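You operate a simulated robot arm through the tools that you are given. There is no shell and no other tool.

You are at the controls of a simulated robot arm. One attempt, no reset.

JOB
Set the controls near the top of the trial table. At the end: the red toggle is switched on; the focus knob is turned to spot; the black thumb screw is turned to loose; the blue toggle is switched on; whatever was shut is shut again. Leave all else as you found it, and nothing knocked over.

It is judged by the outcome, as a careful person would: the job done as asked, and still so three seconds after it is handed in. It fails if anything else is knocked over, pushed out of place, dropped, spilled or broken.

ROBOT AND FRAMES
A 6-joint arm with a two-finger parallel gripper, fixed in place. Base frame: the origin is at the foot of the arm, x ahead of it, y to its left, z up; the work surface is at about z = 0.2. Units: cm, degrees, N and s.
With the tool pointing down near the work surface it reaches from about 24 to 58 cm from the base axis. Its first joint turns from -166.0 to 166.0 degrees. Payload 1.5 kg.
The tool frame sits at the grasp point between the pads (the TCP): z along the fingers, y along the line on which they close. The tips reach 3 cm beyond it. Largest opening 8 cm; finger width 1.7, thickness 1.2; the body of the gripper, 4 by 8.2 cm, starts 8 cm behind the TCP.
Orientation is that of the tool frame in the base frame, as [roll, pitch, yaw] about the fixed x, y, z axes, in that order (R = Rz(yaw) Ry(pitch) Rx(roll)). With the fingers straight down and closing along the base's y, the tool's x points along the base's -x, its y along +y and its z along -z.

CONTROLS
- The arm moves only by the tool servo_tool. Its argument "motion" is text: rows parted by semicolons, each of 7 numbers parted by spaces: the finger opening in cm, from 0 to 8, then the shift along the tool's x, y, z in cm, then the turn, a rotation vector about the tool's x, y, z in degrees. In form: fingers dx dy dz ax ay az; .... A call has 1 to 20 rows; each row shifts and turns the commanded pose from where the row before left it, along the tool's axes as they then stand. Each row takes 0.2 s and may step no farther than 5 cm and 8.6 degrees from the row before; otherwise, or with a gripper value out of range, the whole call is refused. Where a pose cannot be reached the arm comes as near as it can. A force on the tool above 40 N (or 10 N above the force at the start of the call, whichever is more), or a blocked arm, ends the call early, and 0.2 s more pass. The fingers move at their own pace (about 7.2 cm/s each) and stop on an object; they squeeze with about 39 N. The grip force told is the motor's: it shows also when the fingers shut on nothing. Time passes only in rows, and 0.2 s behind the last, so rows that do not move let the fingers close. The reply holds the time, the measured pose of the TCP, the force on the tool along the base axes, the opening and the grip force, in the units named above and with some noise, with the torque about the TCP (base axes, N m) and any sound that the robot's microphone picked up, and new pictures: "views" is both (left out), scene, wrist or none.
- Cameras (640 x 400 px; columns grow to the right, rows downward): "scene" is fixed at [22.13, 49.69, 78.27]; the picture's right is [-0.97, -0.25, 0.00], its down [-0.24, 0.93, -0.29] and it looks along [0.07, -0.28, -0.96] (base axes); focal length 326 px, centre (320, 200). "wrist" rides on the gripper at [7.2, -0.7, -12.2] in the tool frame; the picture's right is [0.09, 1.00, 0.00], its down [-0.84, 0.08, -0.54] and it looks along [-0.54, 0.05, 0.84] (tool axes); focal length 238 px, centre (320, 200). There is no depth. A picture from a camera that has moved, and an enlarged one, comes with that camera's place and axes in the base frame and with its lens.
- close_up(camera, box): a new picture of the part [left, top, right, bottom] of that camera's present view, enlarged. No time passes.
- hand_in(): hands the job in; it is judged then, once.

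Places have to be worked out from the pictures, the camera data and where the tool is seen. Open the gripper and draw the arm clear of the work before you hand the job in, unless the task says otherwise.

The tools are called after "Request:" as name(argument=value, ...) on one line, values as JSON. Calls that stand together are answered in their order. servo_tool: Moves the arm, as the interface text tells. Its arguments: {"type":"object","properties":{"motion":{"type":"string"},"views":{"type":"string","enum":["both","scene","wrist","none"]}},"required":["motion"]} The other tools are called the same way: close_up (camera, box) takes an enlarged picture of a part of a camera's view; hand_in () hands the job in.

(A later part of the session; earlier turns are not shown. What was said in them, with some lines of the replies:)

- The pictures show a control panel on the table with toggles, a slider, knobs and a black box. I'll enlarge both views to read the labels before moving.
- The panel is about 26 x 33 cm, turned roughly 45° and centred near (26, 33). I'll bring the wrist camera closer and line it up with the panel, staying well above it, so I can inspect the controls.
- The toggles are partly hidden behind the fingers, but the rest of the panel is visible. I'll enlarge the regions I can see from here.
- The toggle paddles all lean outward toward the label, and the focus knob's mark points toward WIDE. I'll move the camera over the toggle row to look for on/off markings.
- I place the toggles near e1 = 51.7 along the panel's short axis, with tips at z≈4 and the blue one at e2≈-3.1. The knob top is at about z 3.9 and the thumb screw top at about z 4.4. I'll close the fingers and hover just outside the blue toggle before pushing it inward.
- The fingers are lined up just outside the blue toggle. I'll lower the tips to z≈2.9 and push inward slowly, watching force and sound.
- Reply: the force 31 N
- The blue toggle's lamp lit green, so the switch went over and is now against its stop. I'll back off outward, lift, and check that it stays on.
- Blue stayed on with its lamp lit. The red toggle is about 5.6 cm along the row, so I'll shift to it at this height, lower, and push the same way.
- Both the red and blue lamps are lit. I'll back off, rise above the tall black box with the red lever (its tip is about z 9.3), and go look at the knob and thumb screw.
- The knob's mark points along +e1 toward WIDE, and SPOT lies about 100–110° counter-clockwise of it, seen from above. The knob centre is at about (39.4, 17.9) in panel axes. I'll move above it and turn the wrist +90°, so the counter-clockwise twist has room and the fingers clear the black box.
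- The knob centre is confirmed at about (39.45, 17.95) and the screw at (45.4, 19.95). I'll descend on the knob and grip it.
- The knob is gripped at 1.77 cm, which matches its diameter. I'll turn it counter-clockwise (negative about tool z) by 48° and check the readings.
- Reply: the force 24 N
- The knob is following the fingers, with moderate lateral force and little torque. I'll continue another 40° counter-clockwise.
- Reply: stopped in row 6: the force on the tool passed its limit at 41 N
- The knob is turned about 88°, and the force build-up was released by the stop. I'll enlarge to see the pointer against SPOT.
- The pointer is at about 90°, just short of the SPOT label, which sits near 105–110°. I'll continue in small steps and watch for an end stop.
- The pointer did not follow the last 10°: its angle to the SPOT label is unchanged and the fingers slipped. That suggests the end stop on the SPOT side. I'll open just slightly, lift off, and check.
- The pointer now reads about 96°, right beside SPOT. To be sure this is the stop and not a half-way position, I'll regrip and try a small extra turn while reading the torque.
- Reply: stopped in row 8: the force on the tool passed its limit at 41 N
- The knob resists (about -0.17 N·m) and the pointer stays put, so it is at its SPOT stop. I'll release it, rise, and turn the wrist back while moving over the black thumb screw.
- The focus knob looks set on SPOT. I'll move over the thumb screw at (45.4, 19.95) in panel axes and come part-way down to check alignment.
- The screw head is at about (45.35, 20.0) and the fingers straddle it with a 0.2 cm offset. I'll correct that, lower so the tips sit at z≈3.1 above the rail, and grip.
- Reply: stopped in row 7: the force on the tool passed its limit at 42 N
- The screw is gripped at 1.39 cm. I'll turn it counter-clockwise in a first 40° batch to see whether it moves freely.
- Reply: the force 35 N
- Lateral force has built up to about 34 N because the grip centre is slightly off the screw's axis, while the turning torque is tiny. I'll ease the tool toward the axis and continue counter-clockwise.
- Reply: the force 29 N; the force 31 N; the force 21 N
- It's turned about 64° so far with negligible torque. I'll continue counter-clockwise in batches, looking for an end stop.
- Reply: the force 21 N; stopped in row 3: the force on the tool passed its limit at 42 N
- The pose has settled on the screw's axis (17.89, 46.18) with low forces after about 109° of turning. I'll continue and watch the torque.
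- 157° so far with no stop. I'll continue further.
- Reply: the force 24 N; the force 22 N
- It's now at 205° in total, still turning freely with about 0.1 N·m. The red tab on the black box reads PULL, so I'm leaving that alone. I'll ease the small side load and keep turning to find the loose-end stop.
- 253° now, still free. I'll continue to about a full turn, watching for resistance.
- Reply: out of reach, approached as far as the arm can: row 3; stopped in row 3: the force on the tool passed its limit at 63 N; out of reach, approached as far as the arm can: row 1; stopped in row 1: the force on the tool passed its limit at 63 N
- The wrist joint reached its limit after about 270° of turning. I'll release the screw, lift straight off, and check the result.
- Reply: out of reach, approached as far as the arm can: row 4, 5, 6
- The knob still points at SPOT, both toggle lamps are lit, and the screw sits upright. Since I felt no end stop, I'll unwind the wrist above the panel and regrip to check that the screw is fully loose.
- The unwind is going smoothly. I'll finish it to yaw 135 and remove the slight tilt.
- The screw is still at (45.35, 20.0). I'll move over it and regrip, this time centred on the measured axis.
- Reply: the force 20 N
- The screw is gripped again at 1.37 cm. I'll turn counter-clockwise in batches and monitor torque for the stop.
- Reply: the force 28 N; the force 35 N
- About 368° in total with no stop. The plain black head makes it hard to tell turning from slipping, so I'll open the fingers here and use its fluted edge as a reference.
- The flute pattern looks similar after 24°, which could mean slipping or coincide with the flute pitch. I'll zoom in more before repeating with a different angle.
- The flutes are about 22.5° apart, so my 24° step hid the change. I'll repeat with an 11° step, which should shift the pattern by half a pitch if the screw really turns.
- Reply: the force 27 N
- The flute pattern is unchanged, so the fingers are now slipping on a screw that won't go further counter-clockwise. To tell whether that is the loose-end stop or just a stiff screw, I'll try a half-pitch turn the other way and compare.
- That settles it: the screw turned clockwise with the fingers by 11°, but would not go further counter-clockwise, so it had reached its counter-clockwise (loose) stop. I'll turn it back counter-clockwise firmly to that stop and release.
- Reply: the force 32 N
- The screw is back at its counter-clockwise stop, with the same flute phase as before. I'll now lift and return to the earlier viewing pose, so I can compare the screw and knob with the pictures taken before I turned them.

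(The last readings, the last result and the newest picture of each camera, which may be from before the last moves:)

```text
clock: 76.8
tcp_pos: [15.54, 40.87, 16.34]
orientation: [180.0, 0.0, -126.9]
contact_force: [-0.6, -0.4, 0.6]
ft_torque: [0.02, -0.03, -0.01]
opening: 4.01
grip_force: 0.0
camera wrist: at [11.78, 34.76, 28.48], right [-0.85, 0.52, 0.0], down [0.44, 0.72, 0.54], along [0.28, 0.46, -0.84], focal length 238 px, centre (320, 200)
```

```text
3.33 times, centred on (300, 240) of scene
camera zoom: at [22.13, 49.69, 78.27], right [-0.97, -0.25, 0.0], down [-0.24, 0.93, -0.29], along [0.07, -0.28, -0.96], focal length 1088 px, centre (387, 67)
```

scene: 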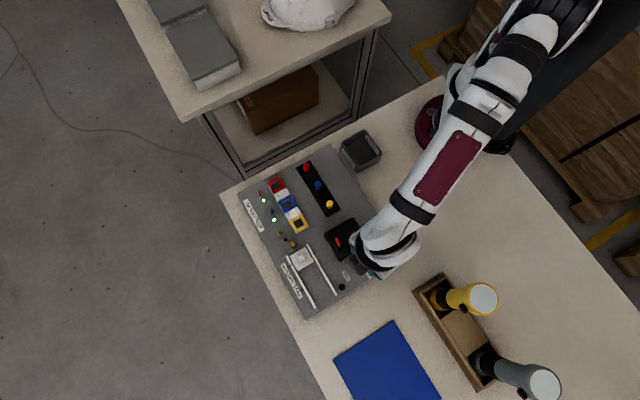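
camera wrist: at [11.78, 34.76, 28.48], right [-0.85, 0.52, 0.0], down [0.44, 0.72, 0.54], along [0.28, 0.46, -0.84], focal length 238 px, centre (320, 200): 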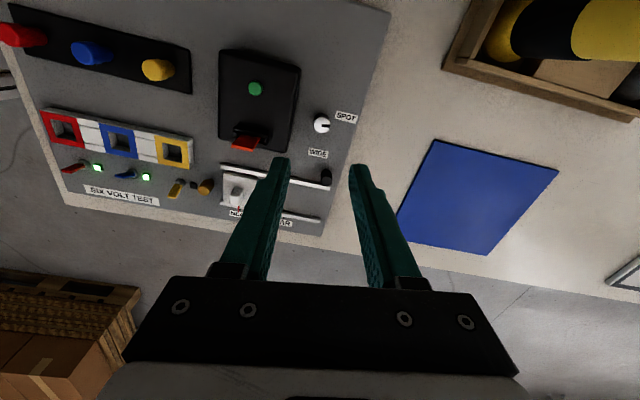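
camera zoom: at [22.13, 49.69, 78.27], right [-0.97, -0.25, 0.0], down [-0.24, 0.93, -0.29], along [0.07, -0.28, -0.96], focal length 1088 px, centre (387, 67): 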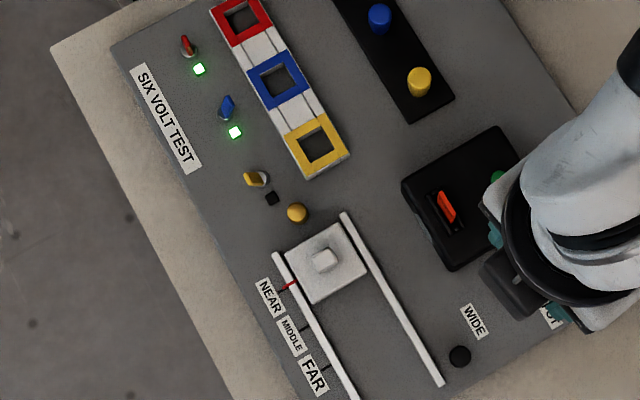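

The knob points at SPOT (95.7° of turn, at its stop). The screw's fluting has shifted the same way since the first pictures, so it did turn about a quarter turn counter-clockwise to its loose stop. The slider, yellow toggle and PULL tab look untouched. I'll open the gripper and draw the arm up and clear for a last look.

Request:
servo_tool(motion="5 0 0 -3 0 0 0; 8 0.5 0 -4 0 0 0; 8 2 0.3 -4 0 0 0; 8 2.2 0.3 -4 0 0 0; 8 2.2 0.3 -3 0 0 0; 8 2.2 0.3 -2 0 0 0; 8 2.2 0.3 0 0 0 0; 8 2.2 0.3 0 0 0 0; 8 0 0 0 0 0 0", views="both")

Request:
close_up(camera="scene", box=[230, 140, 420, 320])

Request:
close_up(camera="scene", box=[280, 220, 380, 310])

Request:
close_up(camera="scene", box=[240, 170, 320, 250])

```text
clock: 78.8
tcp_pos: [6.02, 31.0, 36.42]
orientation: [-180.0, 0.0, -126.9]
contact_force: [-0.3, 0.1, -0.9]
ft_torque: [0.0, 0.03, -0.01]
opening: 8.02
grip_force: 0.0
camera wrist: at [2.27, 24.83, 48.59], right [-0.85, 0.52, 0.0], down [0.44, 0.72, 0.54], along [0.28, 0.46, -0.84], focal length 238 px, centre (320, 200)
```

scene: 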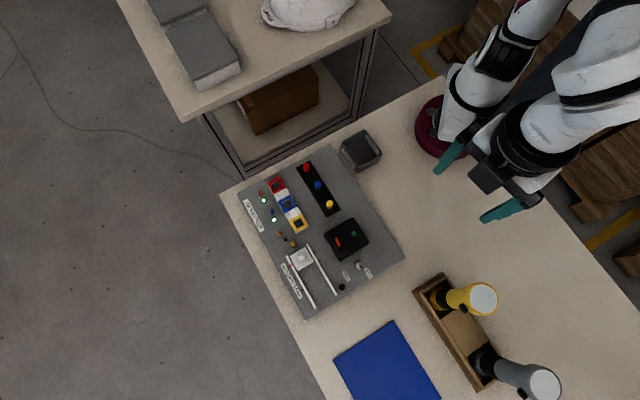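
wrist: 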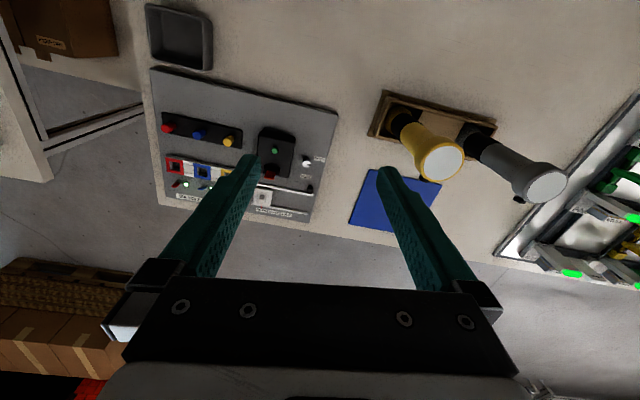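

```text
2.22 times, centred on (325, 230) of scene
camera zoom: at [22.13, 49.69, 78.27], right [-0.97, -0.25, 0.0], down [-0.24, 0.93, -0.29], along [0.07, -0.28, -0.96], focal length 725 px, centre (309, 133)
```

zoom: 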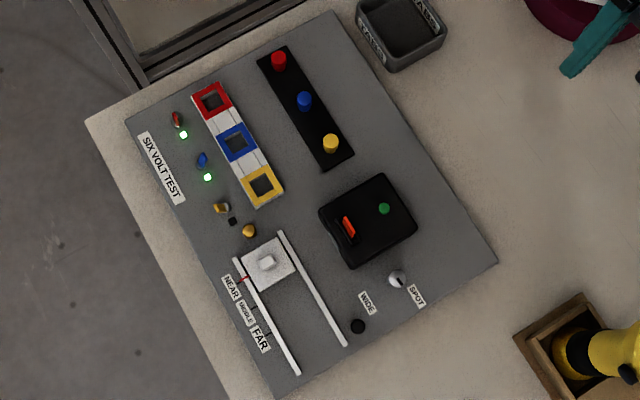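

```text
4.44 times, centred on (330, 265) of scene
camera zoom: at [22.13, 49.69, 78.27], right [-0.97, -0.25, 0.0], down [-0.24, 0.93, -0.29], along [0.07, -0.28, -0.96], focal length 1450 px, centre (276, -89)
```

zoom: 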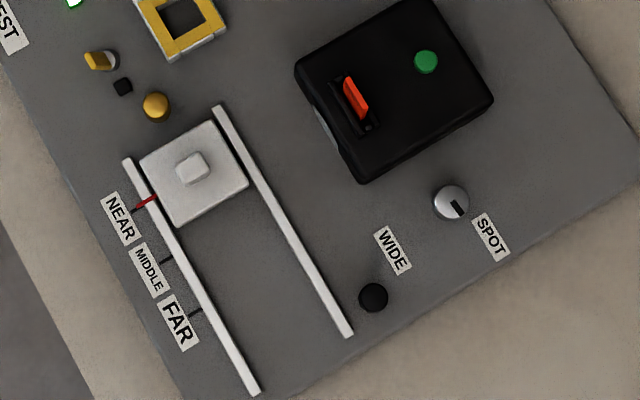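

```text
5.00 times, centred on (280, 210) of scene
camera zoom: at [22.13, 49.69, 78.27], right [-0.97, -0.25, 0.0], down [-0.24, 0.93, -0.29], along [0.07, -0.28, -0.96], focal length 1632 px, centre (520, 150)
```

zoom: 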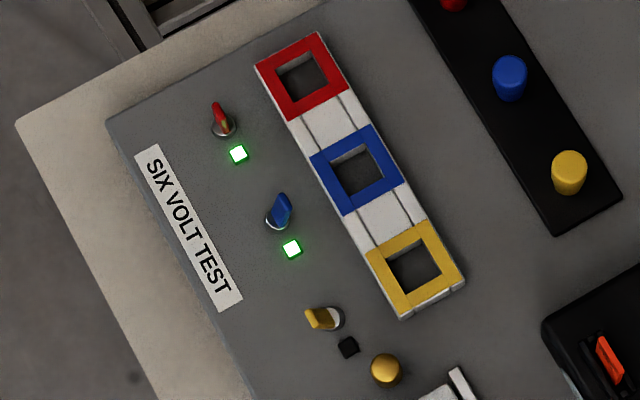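

The red lamp is lit, but the red lever looks more upright than the blue one, so it may not be fully over. I'll zoom in to compare them.

Request:
close_up(camera="scene", box=[250, 180, 290, 225])

Request:
close_up(camera="wrist", box=[155, 150, 245, 215])

```text
8.89 times, centred on (270, 202) of scene
camera zoom: at [22.13, 49.69, 78.27], right [-0.97, -0.25, 0.0], down [-0.24, 0.93, -0.29], along [0.07, -0.28, -0.96], focal length 2900 px, centre (764, 178)
```

zoom: 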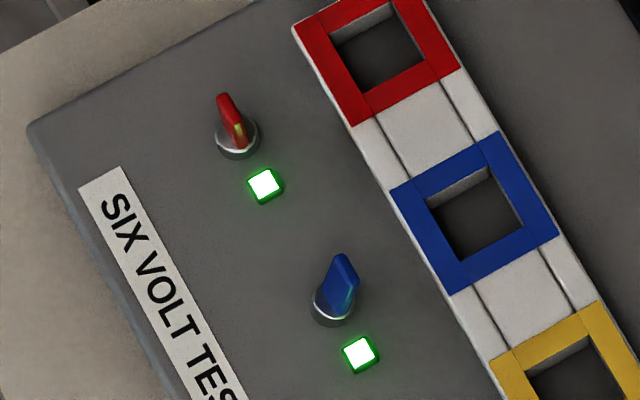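

```text
6.15 times, centred on (200, 182) of wrist
camera zoom: at [2.27, 24.83, 48.59], right [-0.85, 0.52, 0.0], down [0.44, 0.72, 0.54], along [0.28, 0.46, -0.84], focal length 1467 px, centre (1058, 308)
```

zoom: 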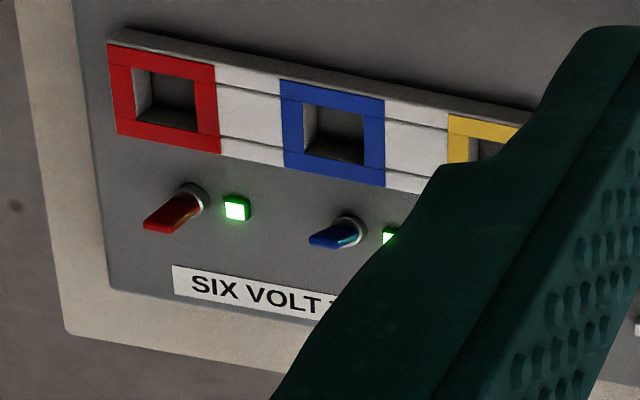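

Red has stopped near upright, only about 5° past centre, while blue is fully over. I'll go back and push the red lever all the way to its stop. First I'll travel to hover outside it with the fingers closed.

Request:
servo_tool(motion="0 0 0 0 0 0 8.1; 0 -2.78 -2.64 2 0 0 0; 0 -2.78 -2.64 2 0 0 0; 0 -2.78 -2.64 2 0 0 0; 0 -2.78 -2.64 2 0 0 0; 0 -2.78 -2.64 2 0 0 0; 0 -2.78 -2.64 2 0 0 0; 0 -2.78 -2.64 2 0 0 0; 0 -2.78 -2.64 2 0 0 0; 0 -2.78 -2.64 2 0 0 0; 0 -2.78 -2.64 2 0 0 0; 0 0 0 2.5 0 0 0; 0 0 0 2.5 0 0 0; 0 0 0 0 0 0 0", views="both")

Request:
close_up(camera="wrist", box=[270, 70, 450, 200])

```text
clock: 81.8
tcp_pos: [44.35, 32.15, 11.2]
orientation: [-179.9, 0.0, -134.9]
contact_force: [0.9, -0.1, 0.1]
ft_torque: [0.0, -0.01, 0.02]
opening: 0.0
grip_force: 21.3
camera wrist: at [39.78, 26.65, 23.37], right [-0.77, 0.64, 0.0], down [0.54, 0.65, 0.54], along [0.35, 0.42, -0.84], focal length 238 px, centre (320, 200)
```

scene: 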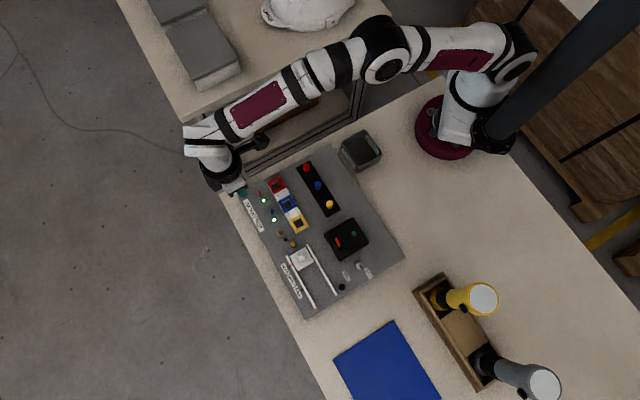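
wrist: 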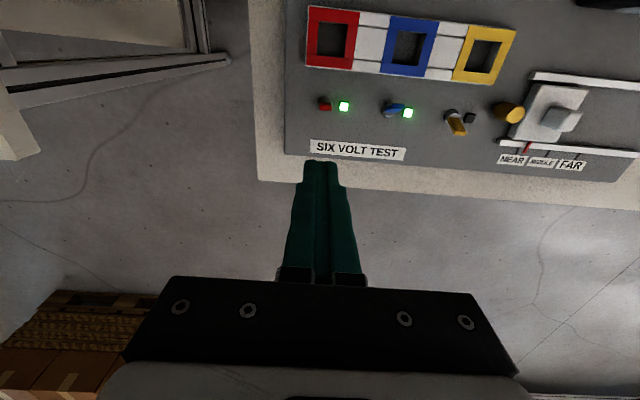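

```text
3.08 times, centred on (360, 135) of wrist
camera zoom: at [39.78, 26.65, 23.37], right [-0.77, 0.64, 0.0], down [0.54, 0.65, 0.54], along [0.35, 0.42, -0.84], focal length 733 px, centre (197, 400)
```

zoom: 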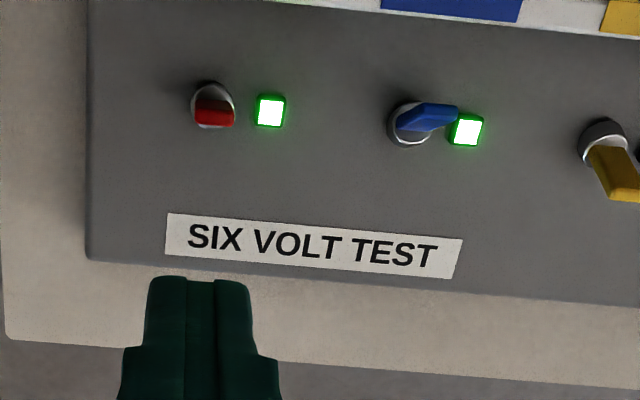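

The red lever is near upright at about (50.8, -8.5) in panel axes. I'll lower the tips to z≈2.9 and push inward, going a bit further than before.

Request:
servo_tool(motion="0 0 0 2.7 0 0 0; 0 0 0 2.6 0 0 0; 0 0.6 0.1 0 0 0 0; 0 0.6 0 0 0 0 0; 0 0.6 0 0 0 0 0; 0 0.3 0 0 0 0 0; 0 0.3 0 0 0 0 0; 0 0.3 0 0 0 0 0; 0 0 0 0 0 0 0", views="wrist")

Request:
close_up(camera="wrist", box=[290, 120, 430, 200])

```text
clock: 83.8
tcp_pos: [42.59, 30.53, 6.24]
orientation: [-179.9, 0.8, -134.8]
contact_force: [0.6, 0.3, 0.1]
ft_torque: [0.02, -0.02, -0.01]
opening: 0.01
grip_force: 20.8
stopped in row 9: the force on the tool passed its limit at 42 N (the readings are from after the stop); the commanded pose is now the measured one
camera wrist: at [37.86, 24.87, 18.26], right [-0.77, 0.64, 0.0], down [0.53, 0.64, 0.55], along [0.35, 0.42, -0.83], focal length 238 px, centre (320, 200)
```

wrist: 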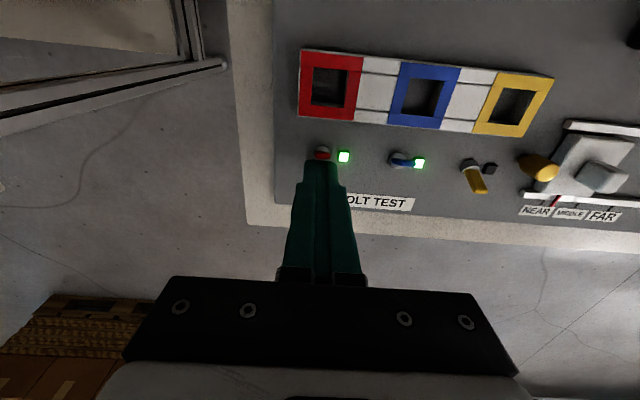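

```text
4.57 times, centred on (360, 160) of wrist
camera zoom: at [37.86, 24.87, 18.26], right [-0.77, 0.64, 0.0], down [0.53, 0.64, 0.55], along [0.35, 0.42, -0.83], focal length 1090 px, centre (137, 383)
```

zoom: 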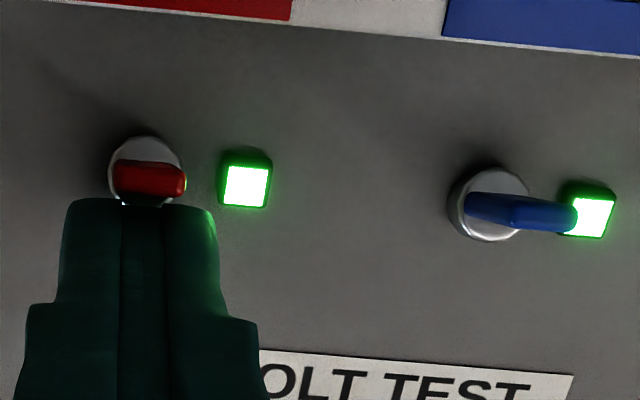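

The push hit 42 N at e1≈51.7, the same place where blue met its stop. I'll back off, lift, and compare the red lever with the blue one.

Request:
servo_tool(motion="0 -0.8 0 0 0 0 0; 0 -0.9 0 0 0 0 0; 0 -0.7 0 0 0 0 0; 0 0 0 -2 0 0 0; 0 0 0 -3 0 0 0; 0 0 0 0 0 0 0", views="both")

Request:
close_up(camera="wrist", box=[270, 70, 450, 200])

Request:
close_up(camera="scene", box=[250, 180, 290, 225])

```text
clock: 85.2
tcp_pos: [44.37, 32.03, 11.13]
orientation: [-179.9, 0.6, -134.8]
contact_force: [-0.9, 0.1, -0.7]
ft_torque: [0.01, -0.01, -0.03]
opening: 0.01
grip_force: 21.5
camera wrist: at [39.6, 26.35, 23.18], right [-0.77, 0.64, 0.0], down [0.53, 0.64, 0.55], along [0.35, 0.42, -0.83], focal length 238 px, centre (320, 200)
```

scene: 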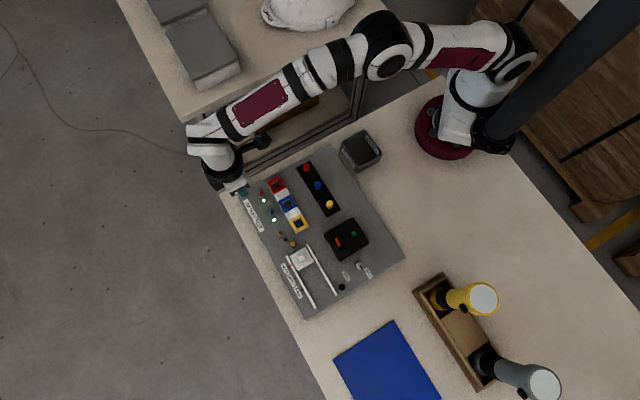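
wrist: 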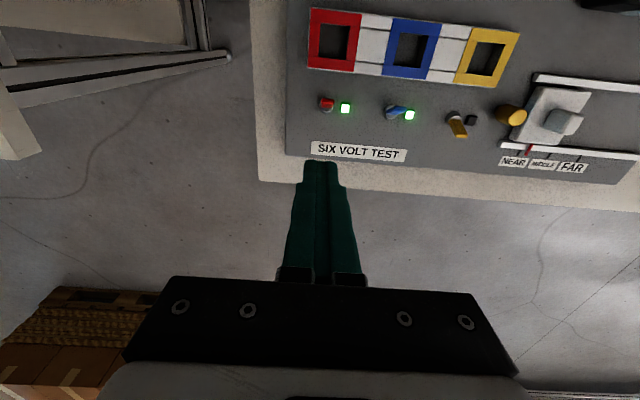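

```text
3.08 times, centred on (360, 135) of wrist
camera zoom: at [39.6, 26.35, 23.18], right [-0.77, 0.64, 0.0], down [0.53, 0.64, 0.55], along [0.35, 0.42, -0.83], focal length 733 px, centre (197, 400)
```

zoom: 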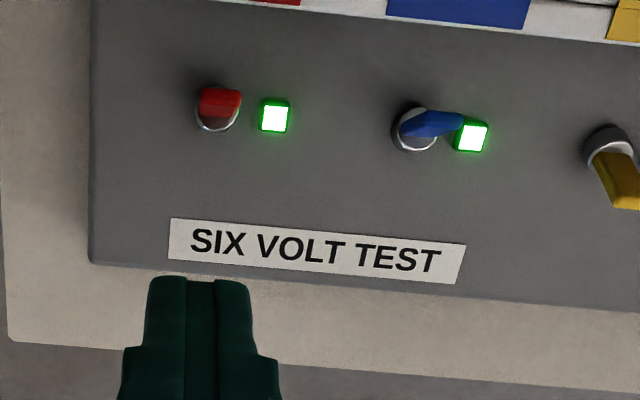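

```text
8.89 times, centred on (270, 202) of scene
camera zoom: at [22.13, 49.69, 78.27], right [-0.97, -0.25, 0.0], down [-0.24, 0.93, -0.29], along [0.07, -0.28, -0.96], focal length 2900 px, centre (764, 178)
```

zoom: 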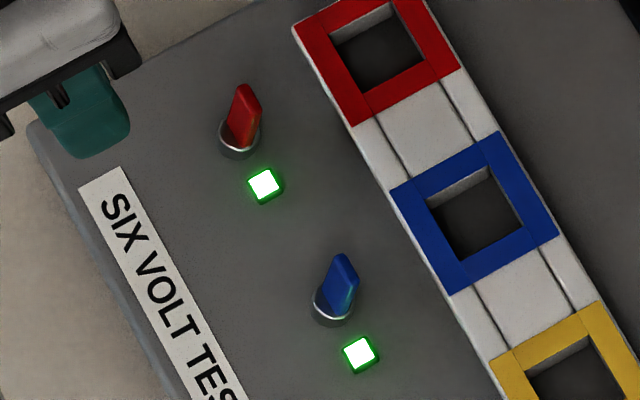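

The red lever now leans fully inward like the blue one, and both lamps are lit. I'll rise, open the gripper, and draw the arm clear for the final check.

Request:
servo_tool(motion="0 0 0 -2.5 0 0 0; 0 0 0 -2.5 0 0 0; 0 2.78 2.64 -2 0 0 0; 4 2.78 2.64 -2 0 0 0; 8 2.78 2.64 -2 0 0 0; 8 2.78 2.64 -2 0 0 0; 8 2.78 2.64 -2 0 0 0; 8 2.78 2.64 -2 0 0 0; 8 2.78 2.64 -2 0 0 0; 8 2.78 2.64 -2 0 0 0; 8 2.78 2.64 -2 0 0 0; 8 2.78 2.64 -2 0 0 0; 8 0 0 0 0 0 0", views="both")

Request:
close_up(camera="scene", box=[230, 140, 420, 320])

Request:
close_up(camera="scene", box=[250, 180, 310, 250])

Request:
close_up(camera="scene", box=[330, 240, 390, 300])

```text
clock: 88.0
tcp_pos: [5.63, 30.55, 35.89]
orientation: [-179.9, 0.7, -134.7]
contact_force: [0.5, -0.6, 0.2]
ft_torque: [0.0, -0.03, -0.02]
opening: 8.02
grip_force: 0.0
camera wrist: at [1.04, 24.9, 47.9], right [-0.77, 0.64, 0.0], down [0.53, 0.64, 0.55], along [0.35, 0.42, -0.83], focal length 238 px, centre (320, 200)
```

scene: 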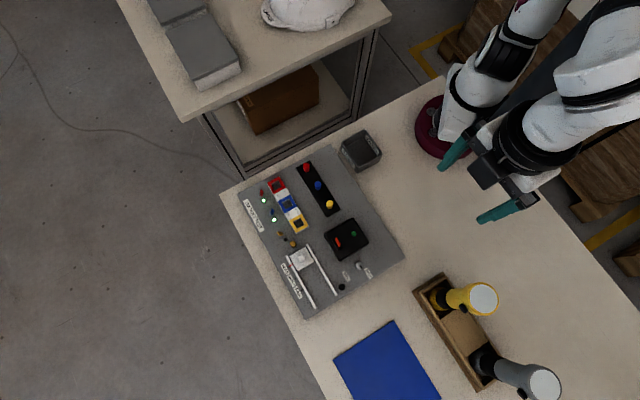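
wrist: 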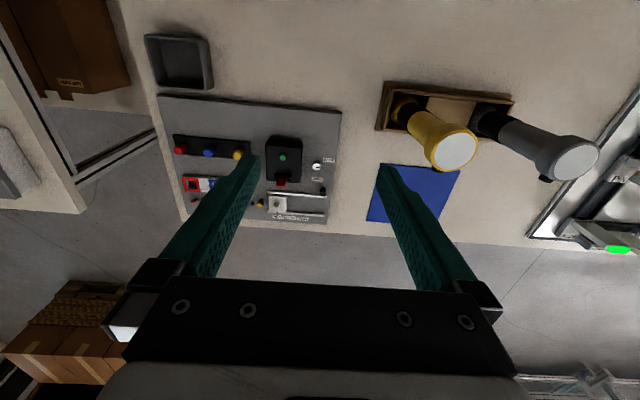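

```text
2.22 times, centred on (325, 230) of scene
camera zoom: at [22.13, 49.69, 78.27], right [-0.97, -0.25, 0.0], down [-0.24, 0.93, -0.29], along [0.07, -0.28, -0.96], focal length 725 px, centre (309, 133)
```

zoom: 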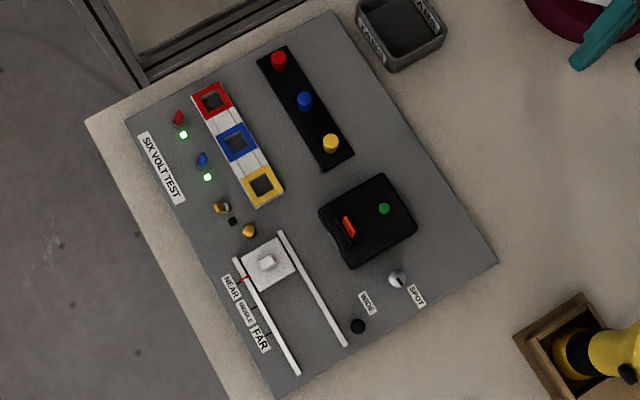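

```text
5.71 times, centred on (280, 215) of scene
camera zoom: at [22.13, 49.69, 78.27], right [-0.97, -0.25, 0.0], down [-0.24, 0.93, -0.29], along [0.07, -0.28, -0.96], focal length 1864 px, centre (549, 114)
```

zoom: 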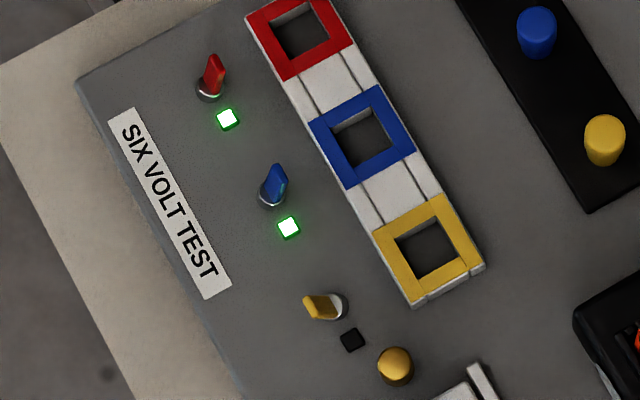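

```text
6.67 times, centred on (360, 270) of scene
camera zoom: at [22.13, 49.69, 78.27], right [-0.97, -0.25, 0.0], down [-0.24, 0.93, -0.29], along [0.07, -0.28, -0.96], focal length 2175 px, centre (53, -267)
```

zoom: 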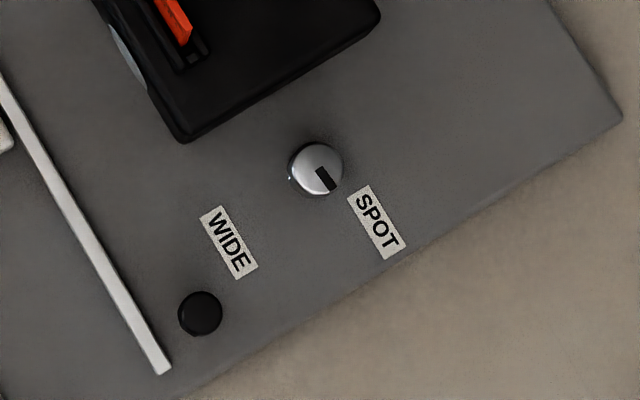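

Both the red and blue toggles are fully over with lamps lit, the knob points to SPOT, and the black screw is at its counter-clockwise (loose) stop. The slider, yellow toggle, brass screw, buttons and PULL tab look unchanged, and nothing was opened. The arm is clear with the gripper open, so I'm handing in.

Request:
hand_in()

```text
The job is handed in.
```

The job is handed in: all four controls are set as you asked. I haven't seen the judged result.

- **Red toggle:** on, with its lamp lit. My first push left the lever nearly upright, so I went back and pushed it fully over.
- **Blue toggle:** on, with its lamp lit.
- **Focus knob:** turned about 95° to its stop, with the pointer next to SPOT.
- **Black thumb screw:** turned counter-clockwise to its stop. The screw has no markings, so I took counter-clockwise as loose. A change in the ridges on its edge since my first pictures suggests it turned about a quarter turn. Near the end, my gripper reached its turning limit and pulled sideways on the screw at about 63 N. The screw was still upright and in place afterwards.

I didn't open anything, so nothing needed shutting. In the final pictures the slider, yellow toggle, brass screw, push buttons and PULL tab look unchanged. The arm is clear of the panel with the gripper open.
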